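You operate a simulated robot arm through the tools that you are given. There is no shell and no other tool.

Carry out the task below with a simulated two-armed robot. There is one attempt and no reset: what you move stays moved.

## Task
Set both throttles so that the motor makes about 250 rpm each way.
Fine: forward first; no load; shaft at rest before reverse; end with the lever at Stop and the pump on; valves and clamp stay.
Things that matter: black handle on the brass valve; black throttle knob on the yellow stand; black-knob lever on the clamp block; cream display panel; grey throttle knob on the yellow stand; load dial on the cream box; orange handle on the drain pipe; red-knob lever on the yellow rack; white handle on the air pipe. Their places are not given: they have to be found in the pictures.

Only the result counts: the job must be done as asked and must still hold three seconds after the hand-in. Knocking over, shifting, dropping, spilling or breaking anything else fails it.

## Robot
Two 7-joint arms with two-finger parallel grippers on one trunk that stands fixed in place. Base frame: the origin is at the foot of the trunk, x ahead of it, y to its left, z up. Lengths are in m, angles in rad, forces in N, time in s.
The left shoulder is at [0.07, 0.163, 1.245], the right one opposite. With the tool pointing down near the work surface each hand reaches from about 0.38 to 0.88 m from the base axis, measured 20 degrees to its own side. Payload 3.43 kg a hand.
The tool frame of a hand sits at the grasp point between the pads (the TCP): z along the fingers, y along the line on which they close. The tips reach 0.034 m beyond it. Largest opening 0.128 m; finger width 0.024, thickness 0.012; the body of the gripper, 0.048 by 0.13 m, starts 0.096 m behind the TCP.
Orientation is told as [roll, pitch, yaw] about the base's x, y, z axes, in that order, counted from this pose: with the fingers straight down and closing along the base's y, the tool's x points along the base's -x, its y along +y and its z along -z.

## Interface
- The arms move only by the tool drive_tool. It takes "left_plan", "right_plan" or both (then of equal length, played together; a hand with none holds still); each is a list of rows, each an object of numbers (a shift or turn left out is 0, a gripper value left out holds the last): "dx", "dy", "dz": the shift along the tool's x, y, z in units of 500 mm (1.0 is 500 mm); "wx", "wy", "wz": the turn, a rotation vector about the tool's x, y, z in units of 120 degrees (1.0 is 120 degrees); "grip": the closure in counts, from 0 (fully open) to 255 (shut). In form: [{"dx": .., "dy": .., "dz": .., "wx": .., "wy": .., "wz": .., "grip": ..}, ...]. A call has 1 to 20 rows; each row is the pose to reach, as a shift and turn from the pose commanded when the call began, along the tool's axes at that moment. A call with a number of a shift or a turn outside -1 to 1 is refused whole. Rows are played at 5 a second. More than 0.05 m and 0.15 rad between two rows, or a gripper value outside its range, and nothing of the call is played. A pose out of reach is approached as far as the arm can. The call stops where the force on the tool passes 80 N (or 10 N more than at its start, if that is more) or the arm is blocked; 0.2 s more then pass. Each finger travels about 0.153 m/s and halts on what it meets, pressing with about 42 N; the grip force reading is that of the motor and also rises with nothing between the fingers. The clock runs only during rows and for 0.2 s after the last one: add rows that repeat a pose to give the fingers time. The reply holds the time, the measured pose of the TCP, the force on the tool along the base axes, the opening and the grip force, in the units named above and with some noise, with the torque about the TCP (base axes, N m) and any sound that the robot's microphone picked up.
- Cameras (640 x 400 px; columns grow to the right, rows downward): "scene" is now at [0.1079, -0.0699, 1.4779]; the picture's right is [-0.77, -0.64, 0.00], its down [-0.33, 0.40, -0.85] and it looks along [0.54, -0.66, -0.52] (base axes); focal length 214 px, centre (320, 200). "left" rides on the left gripper at [0.076, 0.011, -0.16] in its tool frame; the picture's right is [-0.15, 0.99, 0.00], its down [-0.88, -0.13, -0.46] and it looks along [-0.45, -0.07, 0.89] (tool axes); focal length 234 px, centre (320, 200). "right" rides on the right gripper at [0.076, -0.011, -0.16] in its tool frame; the picture's right is [0.15, 0.99, 0.00], its down [-0.88, 0.13, -0.46] and it looks along [-0.45, 0.07, 0.89] (tool axes); focal length 234 px, centre (320, 200).
- capture(camera): a new picture of that camera. No time passes.
- raise_lower(by): slides the trunk up (or, below 0, down) by that many m; the arms and the scene camera ride with it, the base frame stays. It gives what a move gives, with no picture.
- head_to(pan, tilt): turns the head with the scene camera to pan (to the left, within 1.501 rad either way) and tilt (down, from -0.506 to 1.204), counted from straight ahead of the robot. It gives what a move gives.
- measure_at(camera, pixels): there is no depth. For up to 12 entries [column, row, z] of the newest picture of that camera ("zoom" is the newest enlarged one), the place [x, y] in the base frame at which the ray of that pixel passes the height z, good to about 0.003 m. No time passes.
- inspect(camera, box): a new picture of the part [left, top, right, bottom] of that camera's present view, enlarged. No time passes.
- sign_off(): hands the job in; it is judged then, once.

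Leave the grippers open and the arms clear of the work at the hand-in unless told otherwise.

The tools are called after ">>>" by a JSON object that holds its "fn" and its "kwargs". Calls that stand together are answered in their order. drive_tool: Moves the arms, as the interface text tells. Its arguments: {"type":"object","properties":{"left_plan":{"type":"array","items":{"type":"object","properties":{"dx":{"type":"number"},"dy":{"type":"number"},"dz":{"type":"number"},"wx":{"type":"number"},"wy":{"type":"number"},"wz":{"type":"number"},"grip":{"type":"number"}}}},"right_plan":{"type":"array","items":{"type":"object","properties":{"dx":{"type":"number"},"dy":{"type":"number"},"dz":{"type":"number"},"wx":{"type":"number"},"wy":{"type":"number"},"wz":{"type":"number"},"grip":{"type":"number"}}}}},"required":[]} The other tools are called the same way: raise_lower (by) moves the trunk up or down; head_to (pan, tilt) turns the head that bears the scene camera; capture (camera) takes a picture; measure_at (camera, pixels) gives the place at which the rays of pixels pass given heights; inspect (camera, box) takes an enlarged picture of a part of a camera's view; sign_off () hands the job in.

At the start:

```text
time_s: 0.0
left_eef_pos: [0.5197, -0.0271, 1.2469]
left_ee_rot: [0.0, -0.001, 0.001]
left_wrist_force: [-0.3, 0.1, 0.0]
left_moment: [-0.01, -0.02, 0.01]
left_opening: 0.1278
left_gripper_force: 0.0
right_eef_pos: [0.2364, -0.2733, 1.3555]
right_ee_rot: [0.003, 0.002, -0.003]
right_wrist_force: [0.2, -0.5, 0.5]
right_moment: [0.01, 0.02, 0.02]
right_opening: 0.1281
right_gripper_force: 0.1
trunk travel left (down, up): [-0.725, 0.215]
head pan, tilt (commanded): [-0.881, 0.552]
```

scene: 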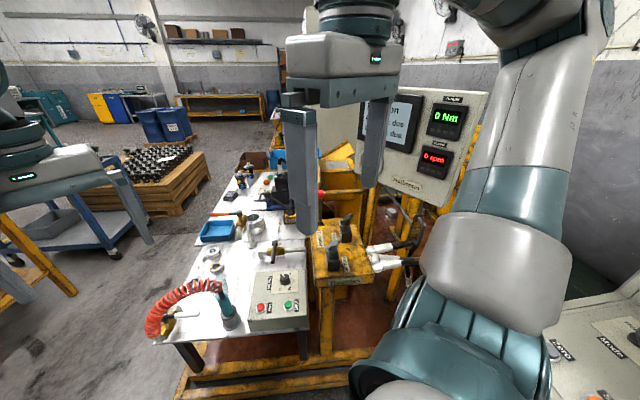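
right: 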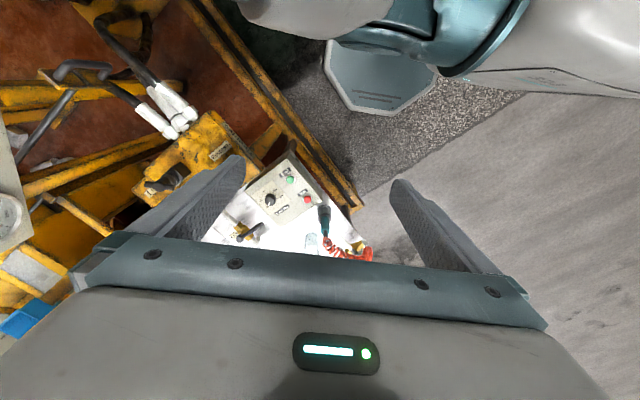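
left: 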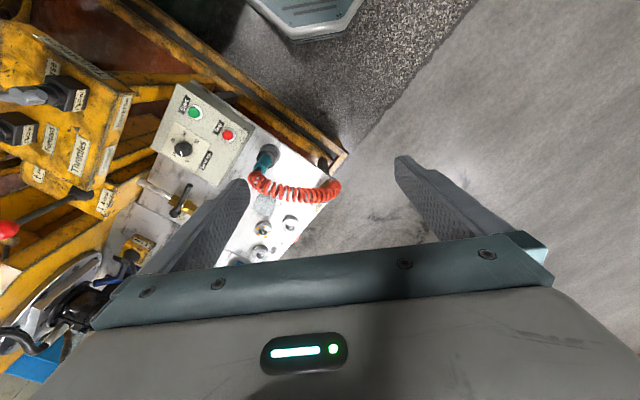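

I see a yellow stand with throttles near (335,250) in the scene picture, a cream display panel at (430,140), and a cream box with a dial and green/red buttons at (280,300). I'll take enlarged pictures to read the labels.

>>> {"fn": "inspect", "kwargs": {"camera": "scene", "box": [200, 140, 440, 350]}}

>>> {"fn": "inspect", "kwargs": {"camera": "left", "box": [0, 20, 260, 280]}}

>>> {"fn": "inspect", "kwargs": {"camera": "scene", "box": [350, 80, 490, 210]}}

```text
1.90 times, centred on (320, 245) of scene
```

zoom: 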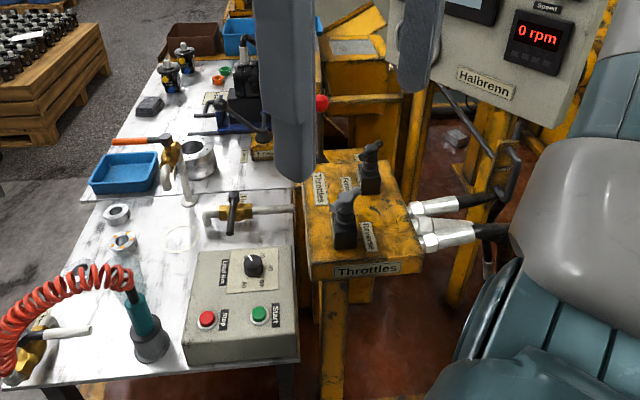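

```text
1.54 times, centred on (130, 150) of left
```

zoom: 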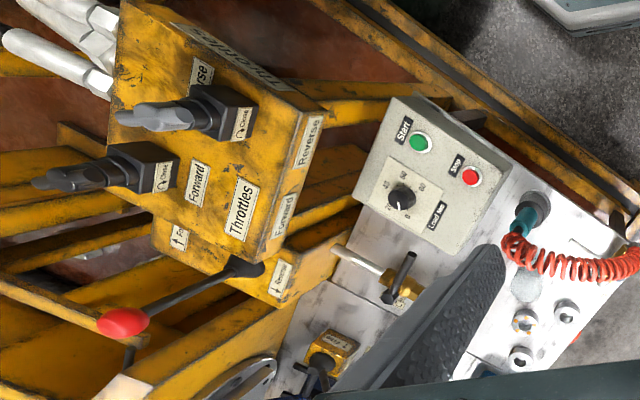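

```text
3.08 times, centred on (420, 145) of scene
```

zoom: 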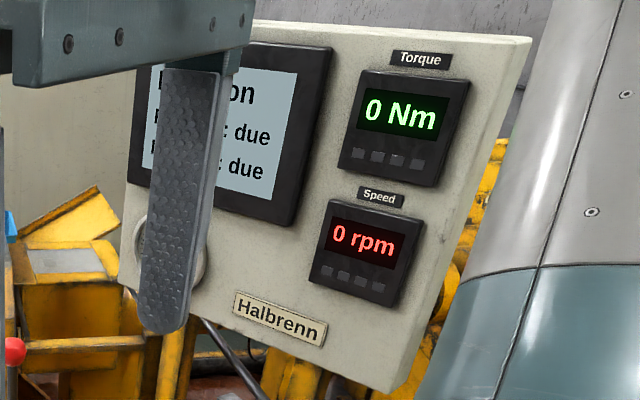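

The grey knob is Reverse and the black knob is Forward. Each carries a "Close" arrow. The red lever is marked Forward, Reverse and possibly Stop, and the panel shows "... due" lines. The left arm blocks the view, so I'll move it about 0.36 m to the left (+y) to clear it.

>>> {"fn": "drive_tool", "kwargs": {"left_plan": [{"dy": 0.08}, {"dy": 0.16}, {"dy": 0.24}, {"dy": 0.32}, {"dy": 0.4}, {"dy": 0.48}, {"dy": 0.56}, {"dy": 0.64}, {"dy": 0.72}]}}

>>> {"fn": "capture", "kwargs": {"camera": "scene"}}

```text
time_s: 2.0
left_eef_pos: [0.5195, 0.3336, 1.244]
left_ee_rot: [-0.001, -0.001, 0.0]
left_wrist_force: [0.3, -0.4, 0.6]
left_moment: [-0.01, -0.01, -0.02]
left_opening: 0.1282
left_gripper_force: 0.0
right_eef_pos: [0.2359, -0.2716, 1.3566]
right_ee_rot: [0.0, 0.001, -0.002]
right_wrist_force: [-0.9, -0.7, -0.1]
right_moment: [0.0, -0.01, 0.01]
right_opening: 0.128
right_gripper_force: 0.1
trunk travel left (down, up): [-0.725, 0.215]
head pan, tilt (commanded): [-0.881, 0.552]
```

```text
taken
```

scene: 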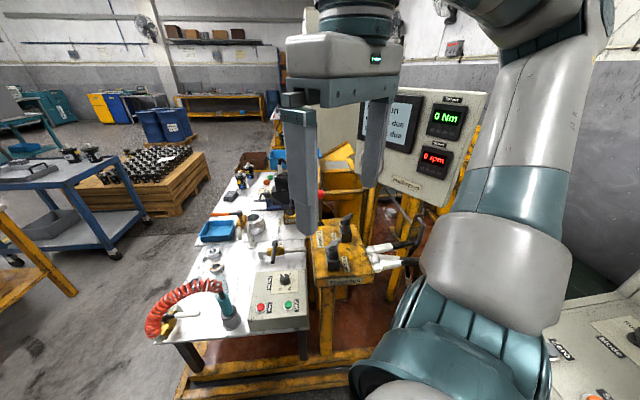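

The gripper in the middle of the view belongs to the right arm, at [0.236, -0.273]. I'll measure rough places for the stand, the box and the table at a few heights.

>>> {"fn": "measure_at", "kwargs": {"camera": "scene", "pixels": [[335, 260, 0.8], [335, 260, 0.9], [335, 260, 1.0], [288, 282, 0.8], [288, 282, 0.9], [430, 150, 1.2], [322, 192, 0.9], [322, 192, 1.0], [190, 345, 0.75], [310, 360, 0.75]]}}

>>> {"fn": "capture", "kwargs": {"camera": "left"}}

>>> {"fn": "capture", "kwargs": {"camera": "right"}}

```text
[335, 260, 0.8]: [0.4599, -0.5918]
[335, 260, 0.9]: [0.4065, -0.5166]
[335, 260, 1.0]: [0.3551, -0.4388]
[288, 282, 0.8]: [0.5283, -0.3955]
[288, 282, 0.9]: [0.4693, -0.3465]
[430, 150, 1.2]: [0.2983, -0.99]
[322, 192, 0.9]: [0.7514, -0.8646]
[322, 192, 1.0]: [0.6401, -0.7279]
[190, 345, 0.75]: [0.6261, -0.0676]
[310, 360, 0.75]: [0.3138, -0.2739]
```

```text
taken
```

left: 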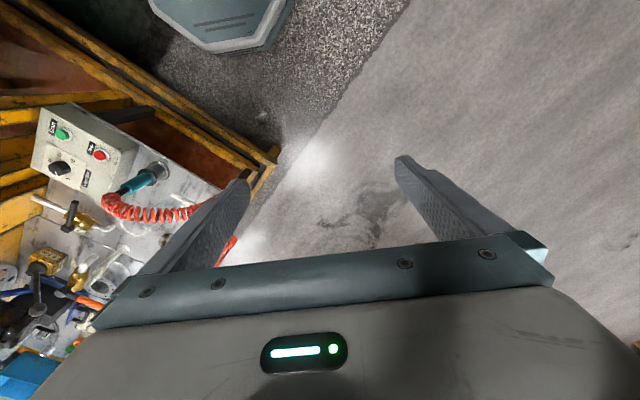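

```text
taken
```

right: 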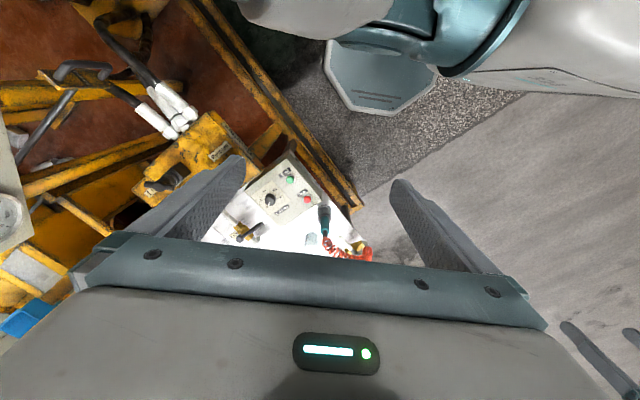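

By triangulation the box's green button is at about [0.47, -0.34, 0.79], the grey throttle at about [0.39, -0.49, 0.91] and the red lever knob at about [0.61, -0.69, 1.02]. The right hand blocks the scene view, so I'll raise it about 0.25 m.

>>> {"fn": "drive_tool", "kwargs": {"right_plan": [{"dz": -0.09}, {"dz": -0.18}, {"dz": -0.27}, {"dz": -0.36}, {"dz": -0.45}, {"dz": -0.5}]}}

>>> {"fn": "capture", "kwargs": {"camera": "scene"}}

>>> {"fn": "capture", "kwargs": {"camera": "right"}}

```text
time_s: 3.4
left_eef_pos: [0.5229, 0.3283, 1.2435]
left_ee_rot: [0.002, 0.001, -0.001]
left_wrist_force: [-0.1, -0.4, 0.1]
left_moment: [0.02, 0.09, 0.01]
left_opening: 0.128
left_gripper_force: 0.2
right_eef_pos: [0.2431, -0.2689, 1.547]
right_ee_rot: [0.005, 0.0, -0.001]
right_wrist_force: [0.3, -1.1, 0.4]
right_moment: [0.06, 0.04, 0.01]
right_opening: 0.128
right_gripper_force: 0.0
right hand out of reach, approached as far as the arm can: row 5, 6
trunk travel left (down, up): [-0.725, 0.215]
head pan, tilt (commanded): [-0.881, 0.552]
```

```text
taken
```

scene: 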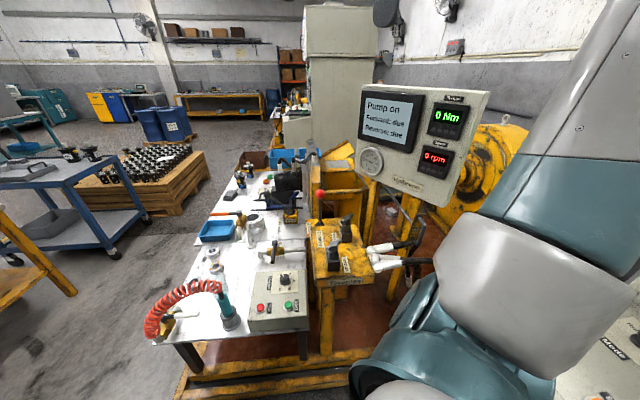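

```text
taken
```

right: 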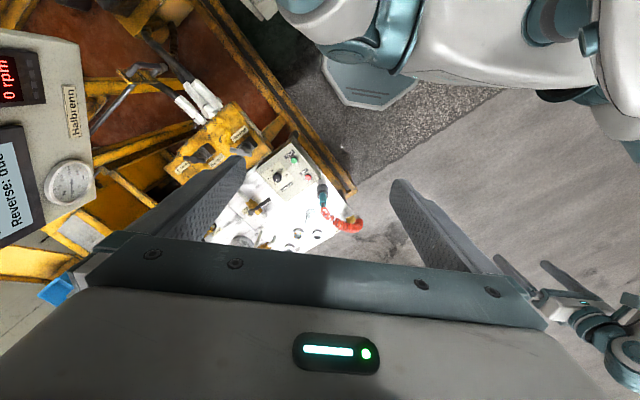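

The view is clear now. The panel reads "Pump on, Forward: due, Reverse: due", with torque 0 Nm and speed 0 rpm. I'll enlarge several areas.

>>> {"fn": "inspect", "kwargs": {"camera": "scene", "box": [350, 80, 490, 210]}}

>>> {"fn": "inspect", "kwargs": {"camera": "scene", "box": [290, 170, 430, 290]}}

>>> {"fn": "inspect", "kwargs": {"camera": "scene", "box": [240, 250, 320, 330]}}

>>> {"fn": "inspect", "kwargs": {"camera": "scene", "box": [190, 150, 340, 270]}}

```text
3.08 times, centred on (420, 145) of scene
```

zoom: 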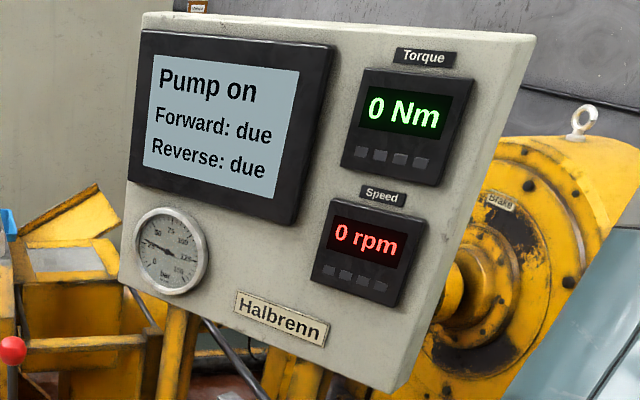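

```text
3.33 times, centred on (360, 230) of scene
```

zoom: 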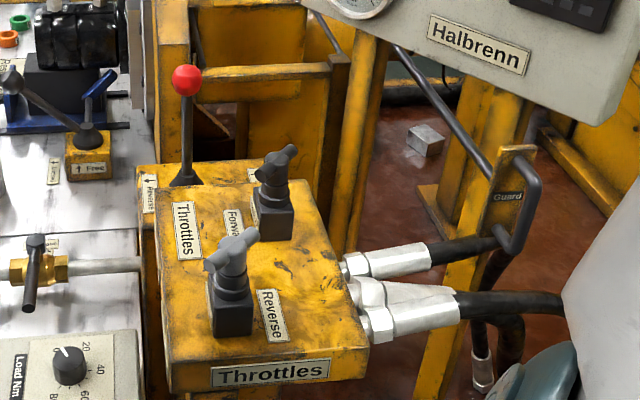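

```text
5.00 times, centred on (280, 290) of scene
```

zoom: 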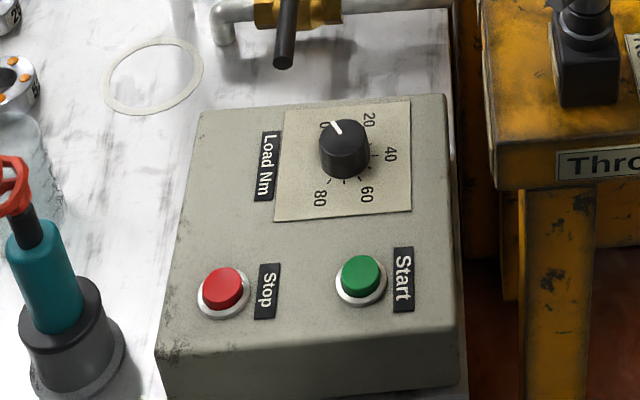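

```text
3.33 times, centred on (265, 210) of scene
```

zoom: 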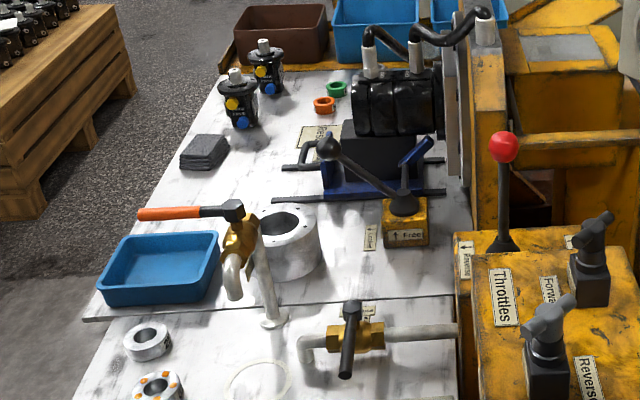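

The pump is already on, with pressure showing. The load dial's white mark points up and to the left, near 0. I'll enlarge the right camera's view to check the dial and the stand from above.

>>> {"fn": "inspect", "kwargs": {"camera": "right", "box": [150, 80, 330, 220]}}

>>> {"fn": "inspect", "kwargs": {"camera": "left", "box": [0, 90, 130, 200]}}

```text
2.86 times, centred on (240, 150) of right
```

zoom: 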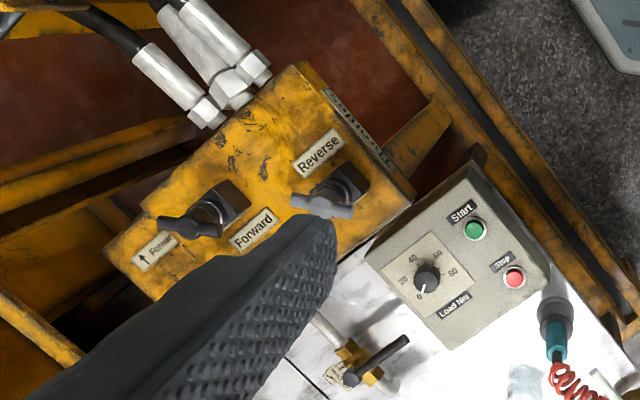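

```text
3.64 times, centred on (65, 145) of left
```

zoom: 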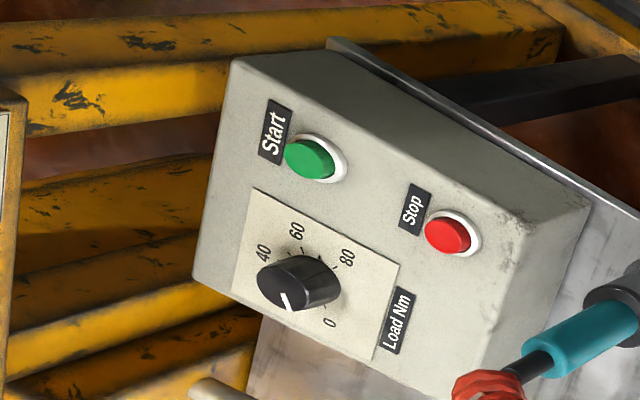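

I need a closer look at the dial pointer and the throttle arrows.

>>> {"fn": "inspect", "kwargs": {"camera": "right", "box": [255, 155, 315, 195]}}

>>> {"fn": "inspect", "kwargs": {"camera": "scene", "box": [265, 265, 305, 295]}}

>>> {"fn": "inspect", "kwargs": {"camera": "right", "box": [170, 100, 270, 190]}}

>>> {"fn": "inspect", "kwargs": {"camera": "scene", "box": [300, 180, 360, 240]}}

```text
10.00 times, centred on (285, 175) of right
```

zoom: 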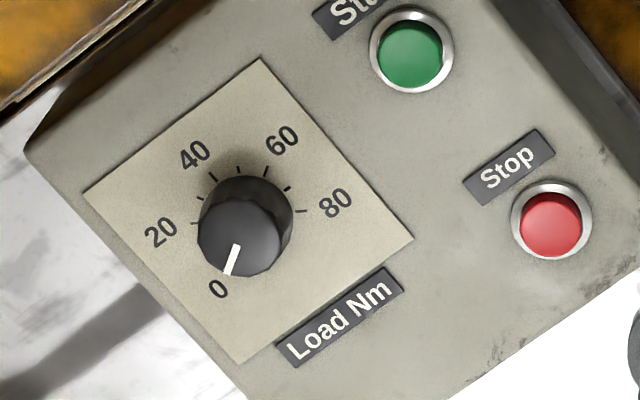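

```text
13.33 times, centred on (285, 280) of scene
```

zoom: 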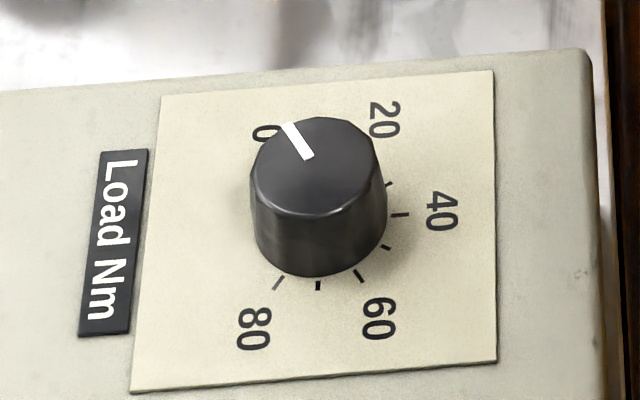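

```text
4.44 times, centred on (220, 145) of right
```

zoom: 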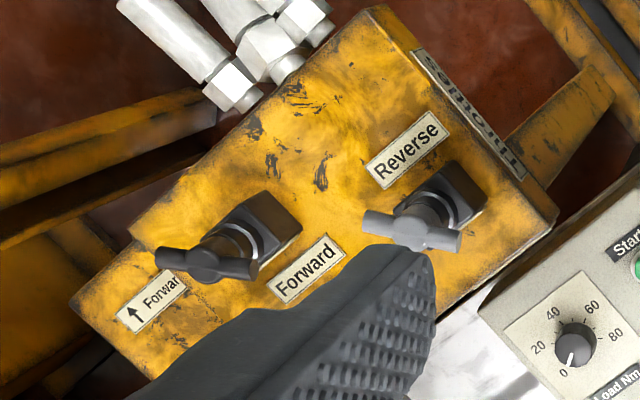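

```text
6.67 times, centred on (330, 210) of scene
```

zoom: 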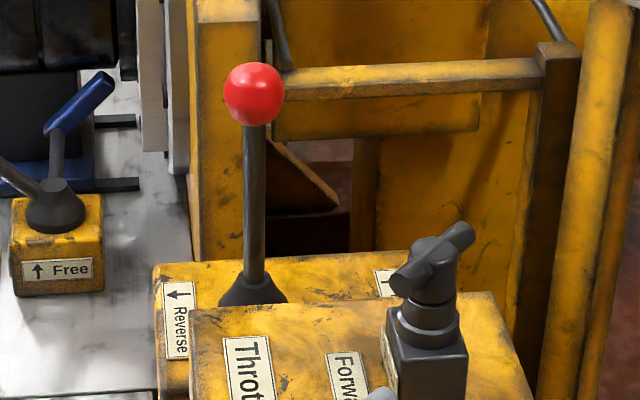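

The load dial's mark is on 0 and the lever stands upright in the middle, at Stop. The arrow labels put Reverse to picture-left and Forward to picture-right. I'll bring the right hand down towards [0.30, -0.48, 1.27] for a close look at the throttles, staying well above them (z > 1.2).

>>> {"fn": "drive_tool", "kwargs": {"right_plan": [{"dx": -0.012, "dy": -0.042, "dz": 0.06}, {"dx": -0.024, "dy": -0.084, "dz": 0.12}, {"dx": -0.036, "dy": -0.126, "dz": 0.18}, {"dx": -0.048, "dy": -0.168, "dz": 0.24}, {"dx": -0.06, "dy": -0.21, "dz": 0.3}, {"dx": -0.072, "dy": -0.252, "dz": 0.36}, {"dx": -0.084, "dy": -0.294, "dz": 0.42}, {"dx": -0.096, "dy": -0.336, "dz": 0.48}, {"dx": -0.108, "dy": -0.378, "dz": 0.54}, {"dx": -0.12, "dy": -0.42, "dz": 0.58}]}}

>>> {"fn": "capture", "kwargs": {"camera": "right"}}

>>> {"fn": "capture", "kwargs": {"camera": "scene"}}

```text
time_s: 5.6
left_eef_pos: [0.5196, 0.3309, 1.2444]
left_ee_rot: [-0.001, -0.002, 0.001]
left_wrist_force: [-0.2, 0.4, 0.2]
left_moment: [-0.01, 0.01, -0.01]
left_opening: 0.1277
left_gripper_force: 0.0
right_eef_pos: [0.2998, -0.4753, 1.2571]
right_ee_rot: [0.001, -0.002, -0.001]
right_wrist_force: [-0.1, -0.7, -0.2]
right_moment: [0.03, 0.01, -0.01]
right_opening: 0.1281
right_gripper_force: 0.0
trunk travel left (down, up): [-0.725, 0.215]
head pan, tilt (commanded): [-0.881, 0.552]
```

```text
taken
```

right: 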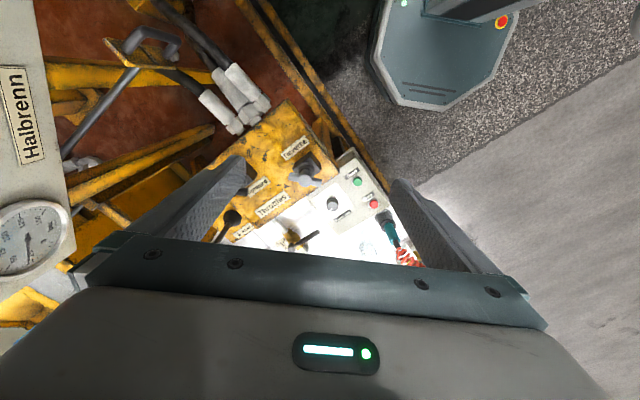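

```text
taken
```

scene: 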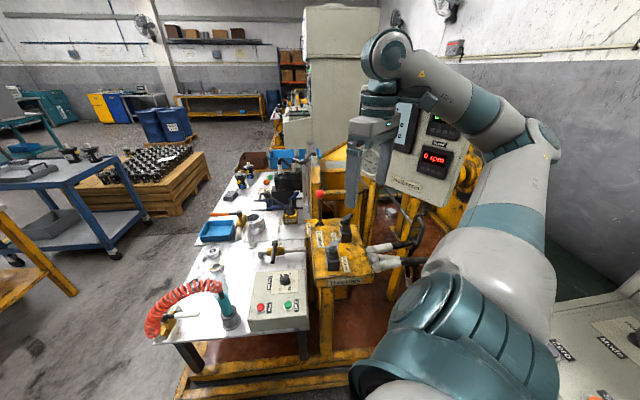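

The rpm display stays visible at (432,158) with the arm here. I'll enlarge the right hand's view of the stand.

>>> {"fn": "inspect", "kwargs": {"camera": "right", "box": [220, 110, 380, 250]}}

>>> {"fn": "inspect", "kwargs": {"camera": "right", "box": [260, 120, 350, 210]}}

>>> {"fn": "inspect", "kwargs": {"camera": "scene", "box": [305, 205, 375, 285]}}

```text
2.86 times, centred on (300, 180) of right
```

zoom: 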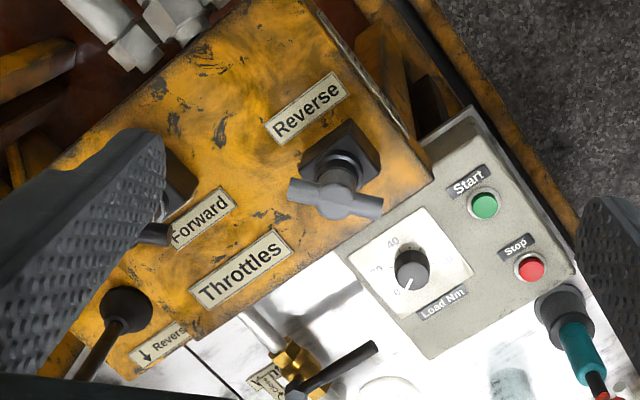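

```text
4.44 times, centred on (305, 165) of right
```

zoom: 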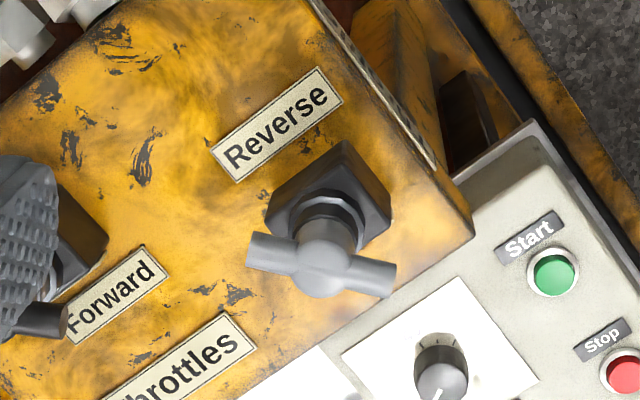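

```text
5.00 times, centred on (340, 245) of scene
```

zoom: 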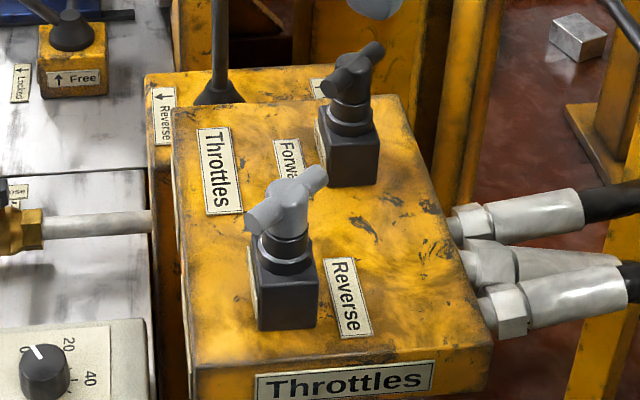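

From the two views I get the grey knob's T-bar centre at about [0.395, -0.488, 1.000], the black one at about [0.437, -0.627, 1.005] and the stand top at z ≈ 0.913. Next I'll measure the stand edges and label lines at that height to get the bench angle.

>>> {"fn": "measure_at", "kwargs": {"camera": "right", "pixels": [[280.7, 153.7, 0.913], [306.6, 135.3, 0.913], [305, 179.6, 1.0], [290, 177, 1.0], [321, 183, 1.0], [231.8, 216.7, 0.89]]}}

>>> {"fn": "measure_at", "kwargs": {"camera": "scene", "pixels": [[315, 278, 0.913], [374, 274, 0.913], [310.6, 227, 0.913], [358, 224, 0.913], [333.4, 246, 1.0], [346.4, 220, 1.0], [326, 249.5, 1.0], [340.7, 240.4, 1.0], [340, 224, 1.0], [353, 215, 1.0], [320, 193, 1.02], [319.5, 224, 0.9]]}}

```text
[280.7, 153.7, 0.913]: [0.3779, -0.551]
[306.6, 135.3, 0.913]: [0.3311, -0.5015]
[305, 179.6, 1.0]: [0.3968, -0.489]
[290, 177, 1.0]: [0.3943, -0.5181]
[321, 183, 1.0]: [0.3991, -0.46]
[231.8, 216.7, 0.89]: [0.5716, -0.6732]
```

```text
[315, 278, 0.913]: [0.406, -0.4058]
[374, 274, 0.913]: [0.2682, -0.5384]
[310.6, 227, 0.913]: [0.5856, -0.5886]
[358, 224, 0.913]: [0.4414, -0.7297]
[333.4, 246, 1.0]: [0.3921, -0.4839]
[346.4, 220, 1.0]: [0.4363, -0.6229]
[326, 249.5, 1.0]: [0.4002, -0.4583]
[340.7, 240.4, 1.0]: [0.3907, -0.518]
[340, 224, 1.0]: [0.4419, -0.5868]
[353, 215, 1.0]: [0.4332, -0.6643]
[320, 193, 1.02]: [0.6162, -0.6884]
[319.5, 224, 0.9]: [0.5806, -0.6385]
```

The stand's edges run at ±45°, so the bench "into" direction is F = (0.707, -0.707) and its "right" is R = (-0.707, -0.707). The lever ball is near [0.617, -0.689, 1.02] and its base is right below it. I'll check what is around the lever ball before going near it.

>>> {"fn": "inspect", "kwargs": {"camera": "scene", "box": [270, 130, 370, 230]}}

>>> {"fn": "inspect", "kwargs": {"camera": "right", "box": [60, 60, 240, 260]}}

>>> {"fn": "inspect", "kwargs": {"camera": "left", "box": [0, 180, 120, 400]}}

```text
4.00 times, centred on (320, 180) of scene
```

zoom: 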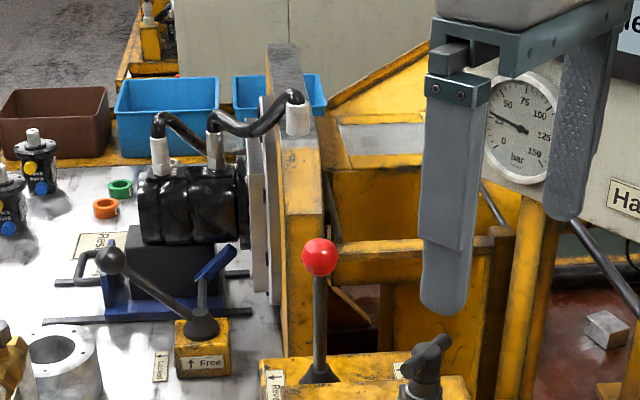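

```text
2.00 times, centred on (150, 160) of right
```

zoom: 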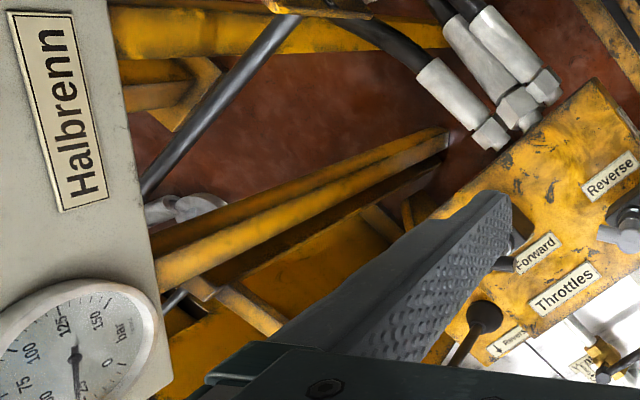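

```text
1.82 times, centred on (60, 290) of left
```

zoom: 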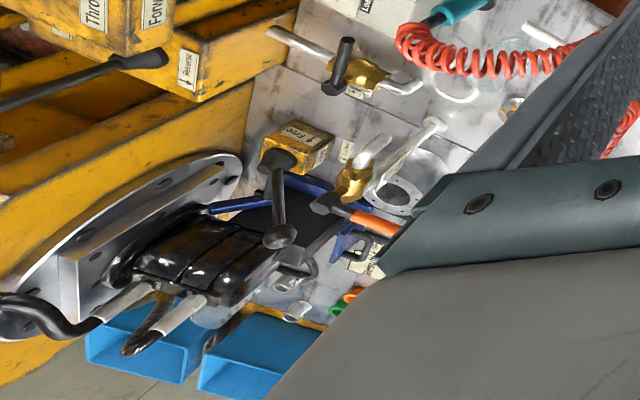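

A vertical yellow plate stands only about 4 cm behind the lever ball, so I'll come at the ball with the hand tilted about 20°, keeping its body on the robot's side. First I'll move the right hand to a stand-off at [0.546, -0.618, 1.14], about 10 cm before the ball and well above it, and yaw it -45° so the fingers close along the lever's travel.

>>> {"fn": "drive_tool", "kwargs": {"right_plan": [{"dx": -0.0615, "dy": -0.0358, "dz": 0.029, "wz": 0.047}, {"dx": -0.123, "dy": -0.0715, "dz": 0.058, "wz": 0.094}, {"dx": -0.1845, "dy": -0.107, "dz": 0.088, "wz": 0.141}, {"dx": -0.246, "dy": -0.143, "dz": 0.117, "wz": 0.188}, {"dx": -0.3075, "dy": -0.179, "dz": 0.146, "wz": 0.234}, {"dx": -0.369, "dy": -0.2145, "dz": 0.175, "wz": 0.281}, {"dx": -0.4305, "dy": -0.25, "dz": 0.205, "wz": 0.328}, {"dx": -0.492, "dy": -0.286, "dz": 0.234, "wz": 0.375}]}}

>>> {"fn": "capture", "kwargs": {"camera": "scene"}}

>>> {"fn": "capture", "kwargs": {"camera": "right"}}

```text
time_s: 7.4
left_eef_pos: [0.5222, 0.3326, 1.2434]
left_ee_rot: [-0.001, -0.002, -0.001]
left_wrist_force: [0.2, 0.3, -0.4]
left_moment: [0.07, 0.03, 0.0]
left_opening: 0.1281
left_gripper_force: 0.0
right_eef_pos: [0.547, -0.618, 1.1375]
right_ee_rot: [0.001, 0.001, -0.788]
right_wrist_force: [1.0, -0.7, -0.7]
right_moment: [-0.05, 0.02, -0.01]
right_opening: 0.128
right_gripper_force: 0.0
trunk travel left (down, up): [-0.725, 0.215]
head pan, tilt (commanded): [-0.881, 0.552]
```

```text
taken
```

scene: 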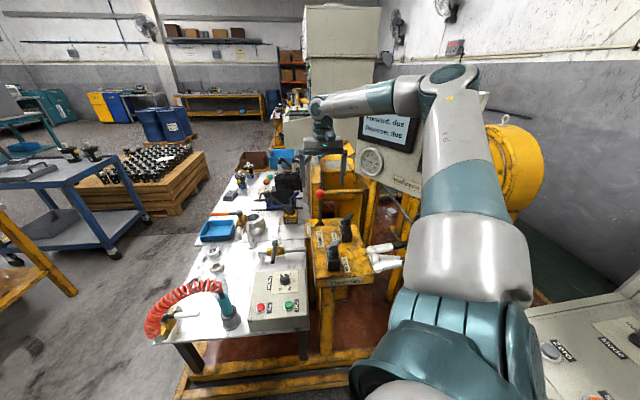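

```text
taken
```

right: 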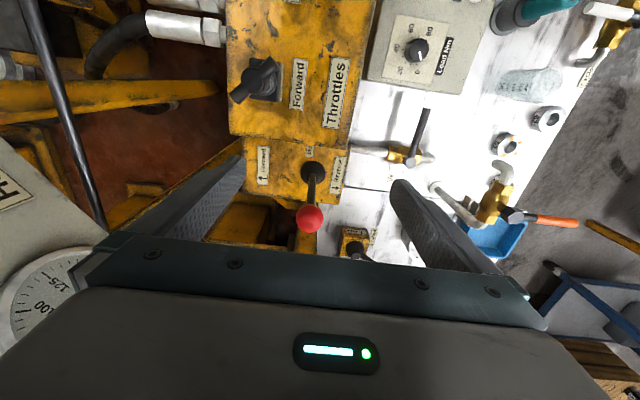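

The right hand camera now shows the red ball at (310,218) and its base at (312,172), with labels around it. I'll enlarge that area.

>>> {"fn": "inspect", "kwargs": {"camera": "right", "box": [230, 120, 390, 260]}}

>>> {"fn": "inspect", "kwargs": {"camera": "right", "box": [220, 20, 380, 140]}}

>>> {"fn": "measure_at", "kwargs": {"camera": "right", "pixels": [[310, 218, 1.02], [310, 218, 1.0], [310, 218, 1.04], [312, 172, 0.86], [312, 172, 0.84], [258, 73, 1.0]]}}

```text
2.86 times, centred on (310, 190) of right
```

zoom: 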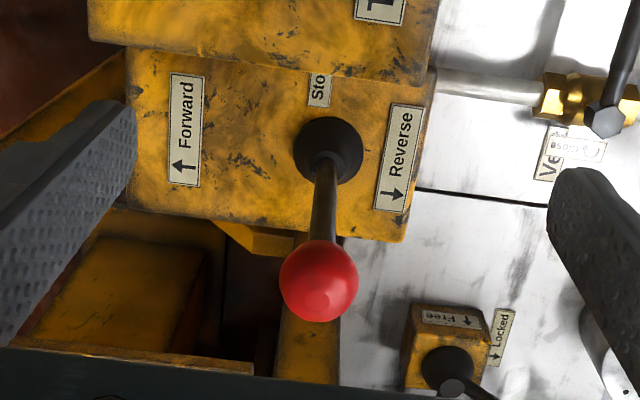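

```text
3.33 times, centred on (300, 80) of right
```

zoom: 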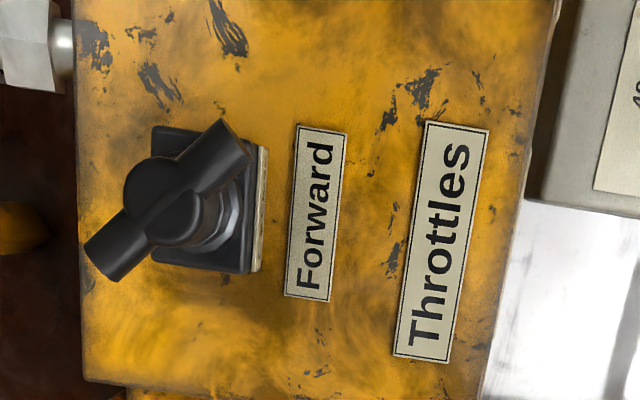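

```text
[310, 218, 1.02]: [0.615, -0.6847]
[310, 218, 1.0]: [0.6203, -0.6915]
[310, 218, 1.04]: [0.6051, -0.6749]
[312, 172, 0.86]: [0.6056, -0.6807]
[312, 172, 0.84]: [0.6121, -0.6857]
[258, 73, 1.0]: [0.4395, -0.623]
```

The labels are plain: the lever stands at Stop, Forward is picture-left (bench right) and Reverse is picture-right. The ball is at about [0.616, -0.687, 1.02] and about 37 mm across. Next I tilt the hand 20° in place so the fingers point a little towards the ball, and part-close the fingers to about 0.07 m.

>>> {"fn": "drive_tool", "kwargs": {"right_plan": [{"wy": -0.055, "grip": 60}, {"wy": -0.11, "grip": 115}, {"wy": -0.1667, "grip": 115}, {"wy": -0.1667, "grip": 115}]}}

>>> {"fn": "capture", "kwargs": {"camera": "right"}}

>>> {"fn": "capture", "kwargs": {"camera": "scene"}}

```text
time_s: 8.4
left_eef_pos: [0.5205, 0.3315, 1.2432]
left_ee_rot: [0.0, -0.003, 0.0]
left_wrist_force: [0.2, 0.5, -0.4]
left_moment: [0.01, 0.02, 0.0]
left_opening: 0.1281
left_gripper_force: 0.1
right_eef_pos: [0.5469, -0.6184, 1.139]
right_ee_rot: [0.003, -0.349, -0.786]
right_wrist_force: [-0.3, -0.2, 0.1]
right_moment: [0.0, 0.01, -0.02]
right_opening: 0.0704
right_gripper_force: 0.1
trunk travel left (down, up): [-0.725, 0.215]
head pan, tilt (commanded): [-0.881, 0.552]
```

```text
taken
```

right: 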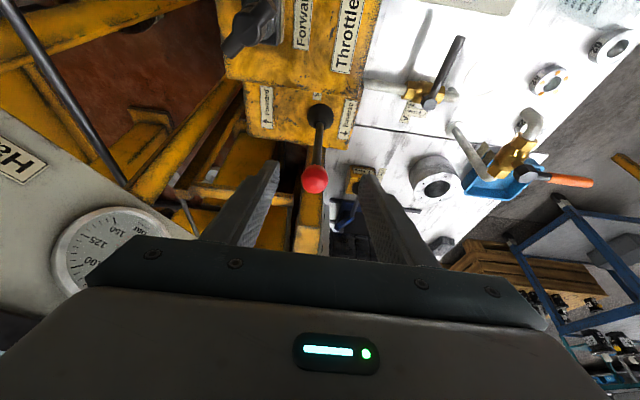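

```text
taken
```

scene: 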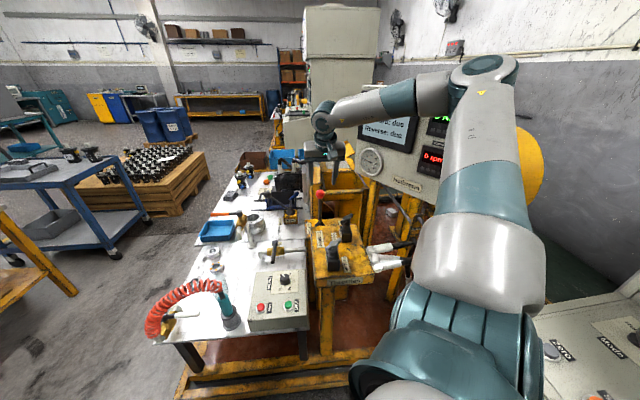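

The tilt is right and the fingers line up on either side of the ball. I'll advance about 75% of the way and then check.

>>> {"fn": "drive_tool", "kwargs": {"right_plan": [{"dx": -0.0195, "dz": 0.054}, {"dx": -0.039, "dz": 0.108}, {"dx": -0.0585, "dz": 0.162}, {"dx": -0.078, "dz": 0.216}, {"dx": -0.078, "dz": 0.216}]}}

>>> {"fn": "capture", "kwargs": {"camera": "right"}}

>>> {"fn": "inspect", "kwargs": {"camera": "scene", "box": [270, 130, 370, 230]}}

```text
time_s: 9.6
left_eef_pos: [0.5192, 0.3309, 1.2436]
left_ee_rot: [0.0, -0.002, 0.001]
left_wrist_force: [0.3, -0.1, -0.5]
left_moment: [0.01, -0.01, -0.03]
left_opening: 0.1281
left_gripper_force: 0.1
right_eef_pos: [0.5994, -0.6684, 1.0534]
right_ee_rot: [0.001, -0.348, -0.787]
right_wrist_force: [0.2, -0.9, 0.1]
right_moment: [-0.03, 0.0, -0.04]
right_opening: 0.0701
right_gripper_force: 0.0
trunk travel left (down, up): [-0.725, 0.215]
head pan, tilt (commanded): [-0.881, 0.552]
```

```text
taken
```

right: 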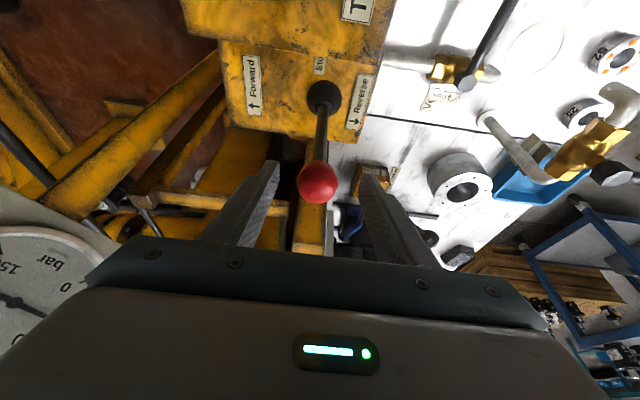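

```text
4.00 times, centred on (320, 180) of scene
```

zoom: 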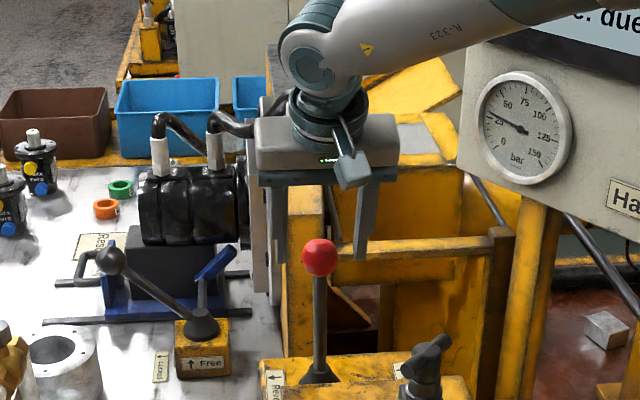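

The hand is now just above and before the ball. I'll re-measure the ball at (318,184) in the right picture and (319.7,194.4) in the scene to refine its place.

>>> {"fn": "measure_at", "kwargs": {"camera": "right", "pixels": [[318, 184, 1.0], [318, 184, 1.01], [318, 184, 1.02], [318, 184, 1.03]]}}

>>> {"fn": "measure_at", "kwargs": {"camera": "scene", "pixels": [[319.7, 194.4, 1.0], [319.7, 194.4, 1.01], [319.7, 194.4, 1.02], [319.7, 194.4, 1.03]]}}

```text
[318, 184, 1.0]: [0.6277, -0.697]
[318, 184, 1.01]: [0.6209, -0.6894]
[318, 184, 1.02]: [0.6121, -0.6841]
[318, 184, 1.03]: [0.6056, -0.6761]
```

```text
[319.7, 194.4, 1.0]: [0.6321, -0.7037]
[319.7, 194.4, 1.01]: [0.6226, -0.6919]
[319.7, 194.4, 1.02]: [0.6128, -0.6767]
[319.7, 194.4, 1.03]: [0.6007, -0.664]
```

The ball is at about [0.618, -0.688, 1.015]. I'll go down the rest of the way so the ball sits between the pads, then narrow the fingers to about 0.045 m, which leaves a few mm of play round the 37 mm ball.

>>> {"fn": "drive_tool", "kwargs": {"right_plan": [{"dx": -0.0123, "dz": 0.0432}, {"dx": -0.0246, "dz": 0.0864}, {"dx": -0.0246, "dz": 0.0864, "grip": 150}, {"dx": -0.0246, "dz": 0.0864, "grip": 165}, {"dx": -0.0246, "dz": 0.0864, "grip": 165}]}}

>>> {"fn": "capture", "kwargs": {"camera": "right"}}

>>> {"fn": "capture", "kwargs": {"camera": "scene"}}

```text
time_s: 10.8
left_eef_pos: [0.5203, 0.3317, 1.2432]
left_ee_rot: [0.001, -0.002, 0.0]
left_wrist_force: [-0.4, 0.4, 0.3]
left_moment: [0.01, 0.01, 0.01]
left_opening: 0.1281
left_gripper_force: 0.0
right_eef_pos: [0.6184, -0.6871, 1.0167]
right_ee_rot: [0.002, -0.348, -0.787]
right_wrist_force: [-0.2, 0.3, -0.5]
right_moment: [0.04, 0.01, 0.03]
right_opening: 0.045
right_gripper_force: 0.0
trunk travel left (down, up): [-0.725, 0.215]
head pan, tilt (commanded): [-0.881, 0.552]
```

```text
taken
```

right: 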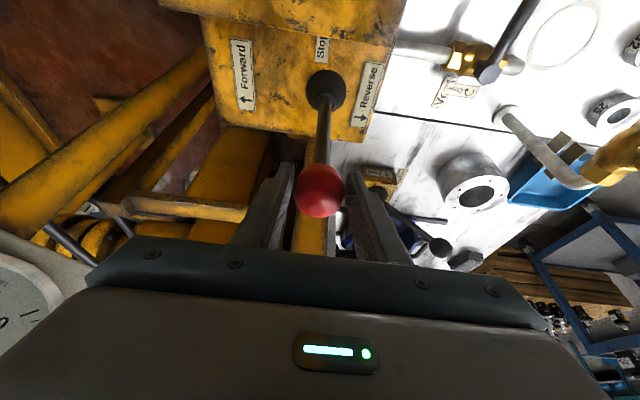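

```text
taken
```

scene: 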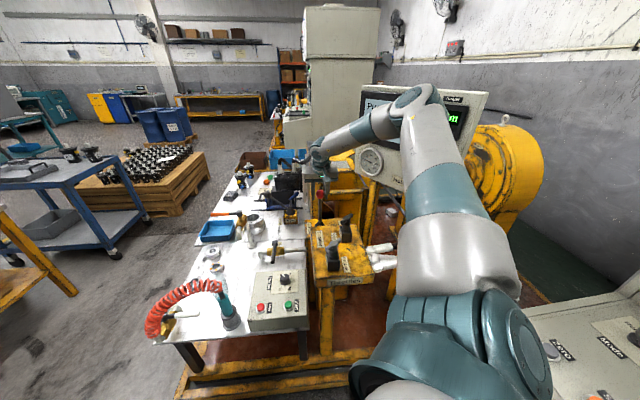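

The ball sits between the pads. I'll push the lever towards Forward (tool -y, bench right) by 5 cm in 1 cm steps along its arc, watching the force.

>>> {"fn": "drive_tool", "kwargs": {"right_plan": [{"dy": -0.02}, {"dy": -0.04, "dx": 0.001, "dz": 0.002}, {"dy": -0.06, "dx": 0.002, "dz": 0.0056}, {"dy": -0.08, "dx": 0.0034, "dz": 0.0094}, {"dy": -0.1, "dx": 0.0055, "dz": 0.015}]}}

>>> {"fn": "capture", "kwargs": {"camera": "right"}}

>>> {"fn": "capture", "kwargs": {"camera": "scene"}}

```text
time_s: 12.0
left_eef_pos: [0.5205, 0.3312, 1.2434]
left_ee_rot: [0.0, -0.001, 0.0]
left_wrist_force: [0.3, -0.2, -0.4]
left_moment: [-0.01, 0.03, 0.01]
left_opening: 0.1281
left_gripper_force: 0.1
right_eef_pos: [0.5841, -0.7238, 1.0069]
right_ee_rot: [0.003, -0.346, -0.788]
right_wrist_force: [-0.4, 0.9, 0.9]
right_moment: [0.01, -0.03, 0.01]
right_opening: 0.0453
right_gripper_force: 0.5
trunk travel left (down, up): [-0.725, 0.215]
head pan, tilt (commanded): [-0.881, 0.552]
```

```text
taken
```

right: 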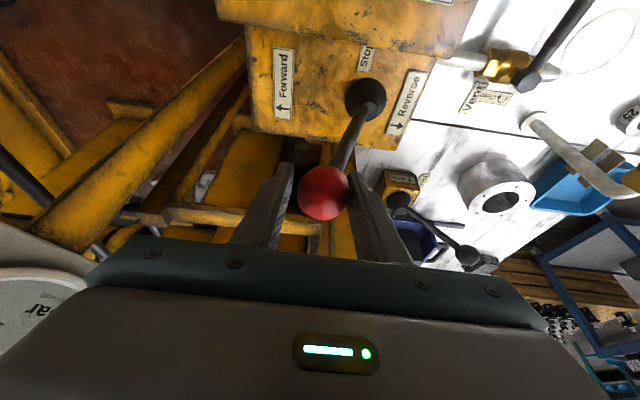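

```text
taken
```

scene: 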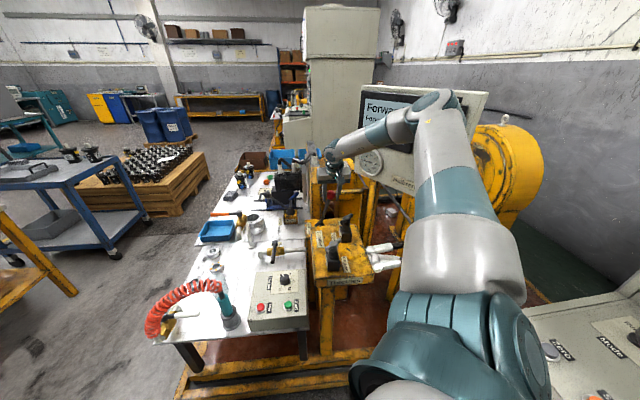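

The panel now starts with "Forwa…", so the lever has engaged. I'll open the fingers and back the hand straight off along its axis, then read the panel.

>>> {"fn": "drive_tool", "kwargs": {"right_plan": [{"grip": 110}, {"grip": 100}, {"dz": -0.06, "grip": 100}, {"dz": -0.14, "grip": 100}, {"dz": -0.22, "grip": 100}, {"dz": -0.3, "grip": 100}]}}

>>> {"fn": "capture", "kwargs": {"camera": "scene"}}

>>> {"fn": "capture", "kwargs": {"camera": "right"}}

```text
time_s: 13.4
left_eef_pos: [0.5188, 0.3326, 1.2439]
left_ee_rot: [0.0, -0.004, -0.001]
left_wrist_force: [0.0, 0.6, -0.2]
left_moment: [0.0, -0.04, -0.02]
left_opening: 0.128
left_gripper_force: 0.0
right_eef_pos: [0.541, -0.685, 1.1512]
right_ee_rot: [0.004, -0.351, -0.788]
right_wrist_force: [-0.8, 0.4, 1.0]
right_moment: [0.05, 0.0, -0.02]
right_opening: 0.0778
right_gripper_force: 0.1
trunk travel left (down, up): [-0.725, 0.215]
head pan, tilt (commanded): [-0.881, 0.552]
```

```text
taken
```

scene: 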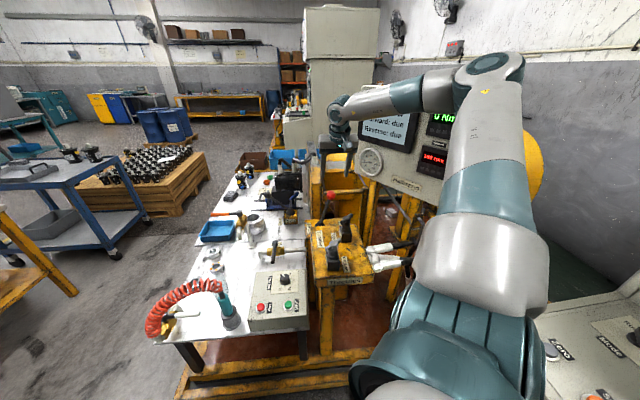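

```text
taken
```

right: 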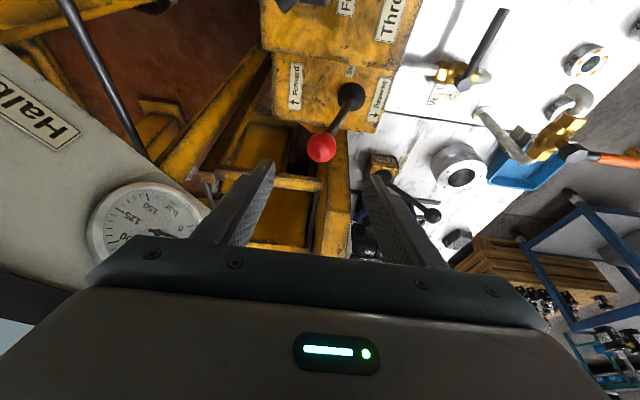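

The lever holds its Forward position and the speed display shows a number. I'll enlarge the panel.

>>> {"fn": "inspect", "kwargs": {"camera": "scene", "box": [350, 80, 490, 210]}}

>>> {"fn": "inspect", "kwargs": {"camera": "scene", "box": [270, 170, 370, 270]}}

```text
3.08 times, centred on (420, 145) of scene
```

zoom: 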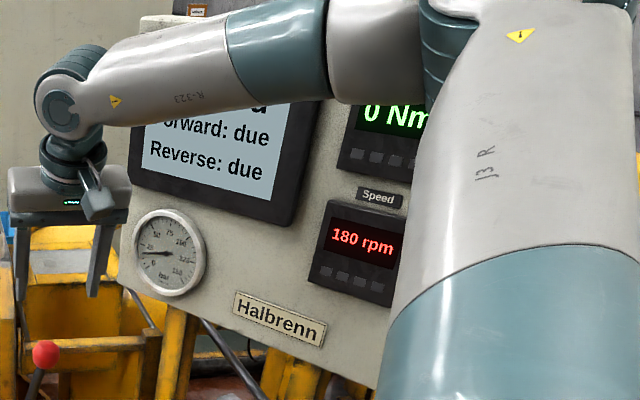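

```text
4.00 times, centred on (320, 220) of scene
```

zoom: 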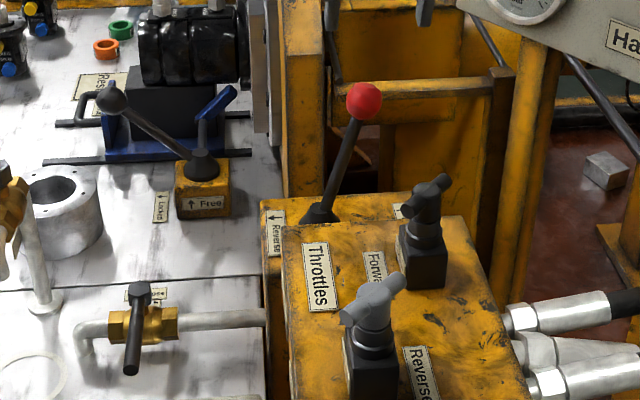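

The speed reads 180 rpm with torque at 0 Nm, and the lever stays in Forward by itself. Now I go to the black (Forward) throttle at about [0.438, -0.625, 1.00], whose bar lies along base y. First I straighten the tool back to vertical while rising 3 cm.

>>> {"fn": "drive_tool", "kwargs": {"right_plan": [{"wy": 0.055, "dx": -0.007, "dz": -0.019}, {"wy": 0.11, "dx": -0.014, "dz": -0.038}, {"wy": 0.1667, "dx": -0.0205, "dz": -0.0564}, {"wy": 0.1667, "dx": -0.0205, "dz": -0.0564}]}}

>>> {"fn": "inspect", "kwargs": {"camera": "scene", "box": [350, 80, 490, 210]}}

>>> {"fn": "inspect", "kwargs": {"camera": "right", "box": [180, 0, 400, 200]}}

```text
time_s: 14.4
left_eef_pos: [0.5192, 0.3308, 1.2438]
left_ee_rot: [0.001, 0.0, 0.0]
left_wrist_force: [1.0, 0.4, 0.6]
left_moment: [0.0, -0.02, -0.02]
left_opening: 0.128
left_gripper_force: 0.1
right_eef_pos: [0.5455, -0.6851, 1.1786]
right_ee_rot: [0.002, 0.002, -0.786]
right_wrist_force: [-0.2, -1.3, -0.3]
right_moment: [0.02, -0.03, -0.02]
right_opening: 0.0779
right_gripper_force: 0.1
trunk travel left (down, up): [-0.725, 0.215]
head pan, tilt (commanded): [-0.881, 0.552]
```

```text
3.08 times, centred on (420, 145) of scene
```

zoom: 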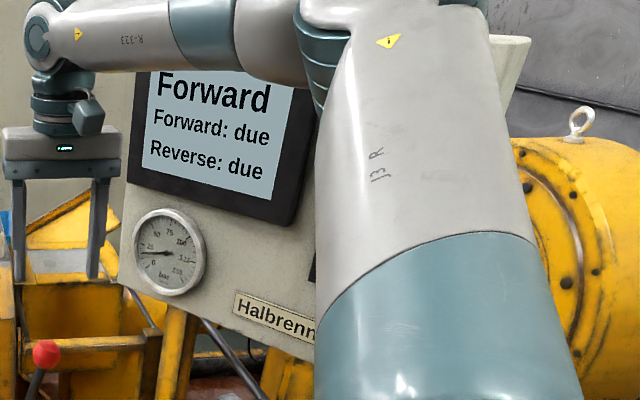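

```text
2.00 times, centred on (290, 100) of right
```

zoom: 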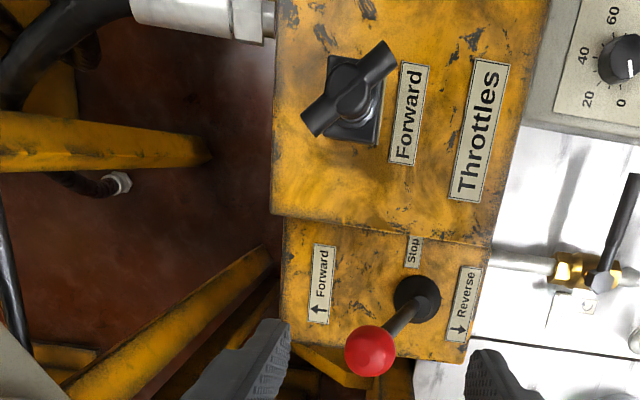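

The panel heading now reads "Forward", with both checks still due. I'll measure the black T-bar's centre and ends from this overhead view.

>>> {"fn": "measure_at", "kwargs": {"camera": "right", "pixels": [[306, 46, 1.0], [285, 59, 1.0], [324, 28.5, 1.0], [311, 54, 0.95], [306, 46, 1.01], [319, 275, 1.005], [320, 275, 1.01]]}}

```text
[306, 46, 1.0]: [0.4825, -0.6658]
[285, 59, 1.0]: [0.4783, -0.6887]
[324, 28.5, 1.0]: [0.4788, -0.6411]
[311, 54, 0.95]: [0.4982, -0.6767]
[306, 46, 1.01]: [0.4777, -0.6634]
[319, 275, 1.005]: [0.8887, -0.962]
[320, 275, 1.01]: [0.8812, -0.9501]
```

Those values came from the older right-camera picture, taken before the tilt changed. I'll measure again on the newest enlarged picture.

>>> {"fn": "measure_at", "kwargs": {"camera": "zoom", "pixels": [[352, 92, 1.0], [310, 118, 1.0], [388, 57, 1.0], [370, 115, 0.96], [352, 92, 1.01], [370, 351, 1.005], [371, 351, 1.015], [415, 300, 0.86]]}}

```text
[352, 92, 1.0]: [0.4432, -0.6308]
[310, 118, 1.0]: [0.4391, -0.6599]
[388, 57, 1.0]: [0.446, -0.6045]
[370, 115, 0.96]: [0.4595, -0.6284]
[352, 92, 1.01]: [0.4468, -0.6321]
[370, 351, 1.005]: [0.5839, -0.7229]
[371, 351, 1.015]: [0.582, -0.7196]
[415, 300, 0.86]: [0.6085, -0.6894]
```

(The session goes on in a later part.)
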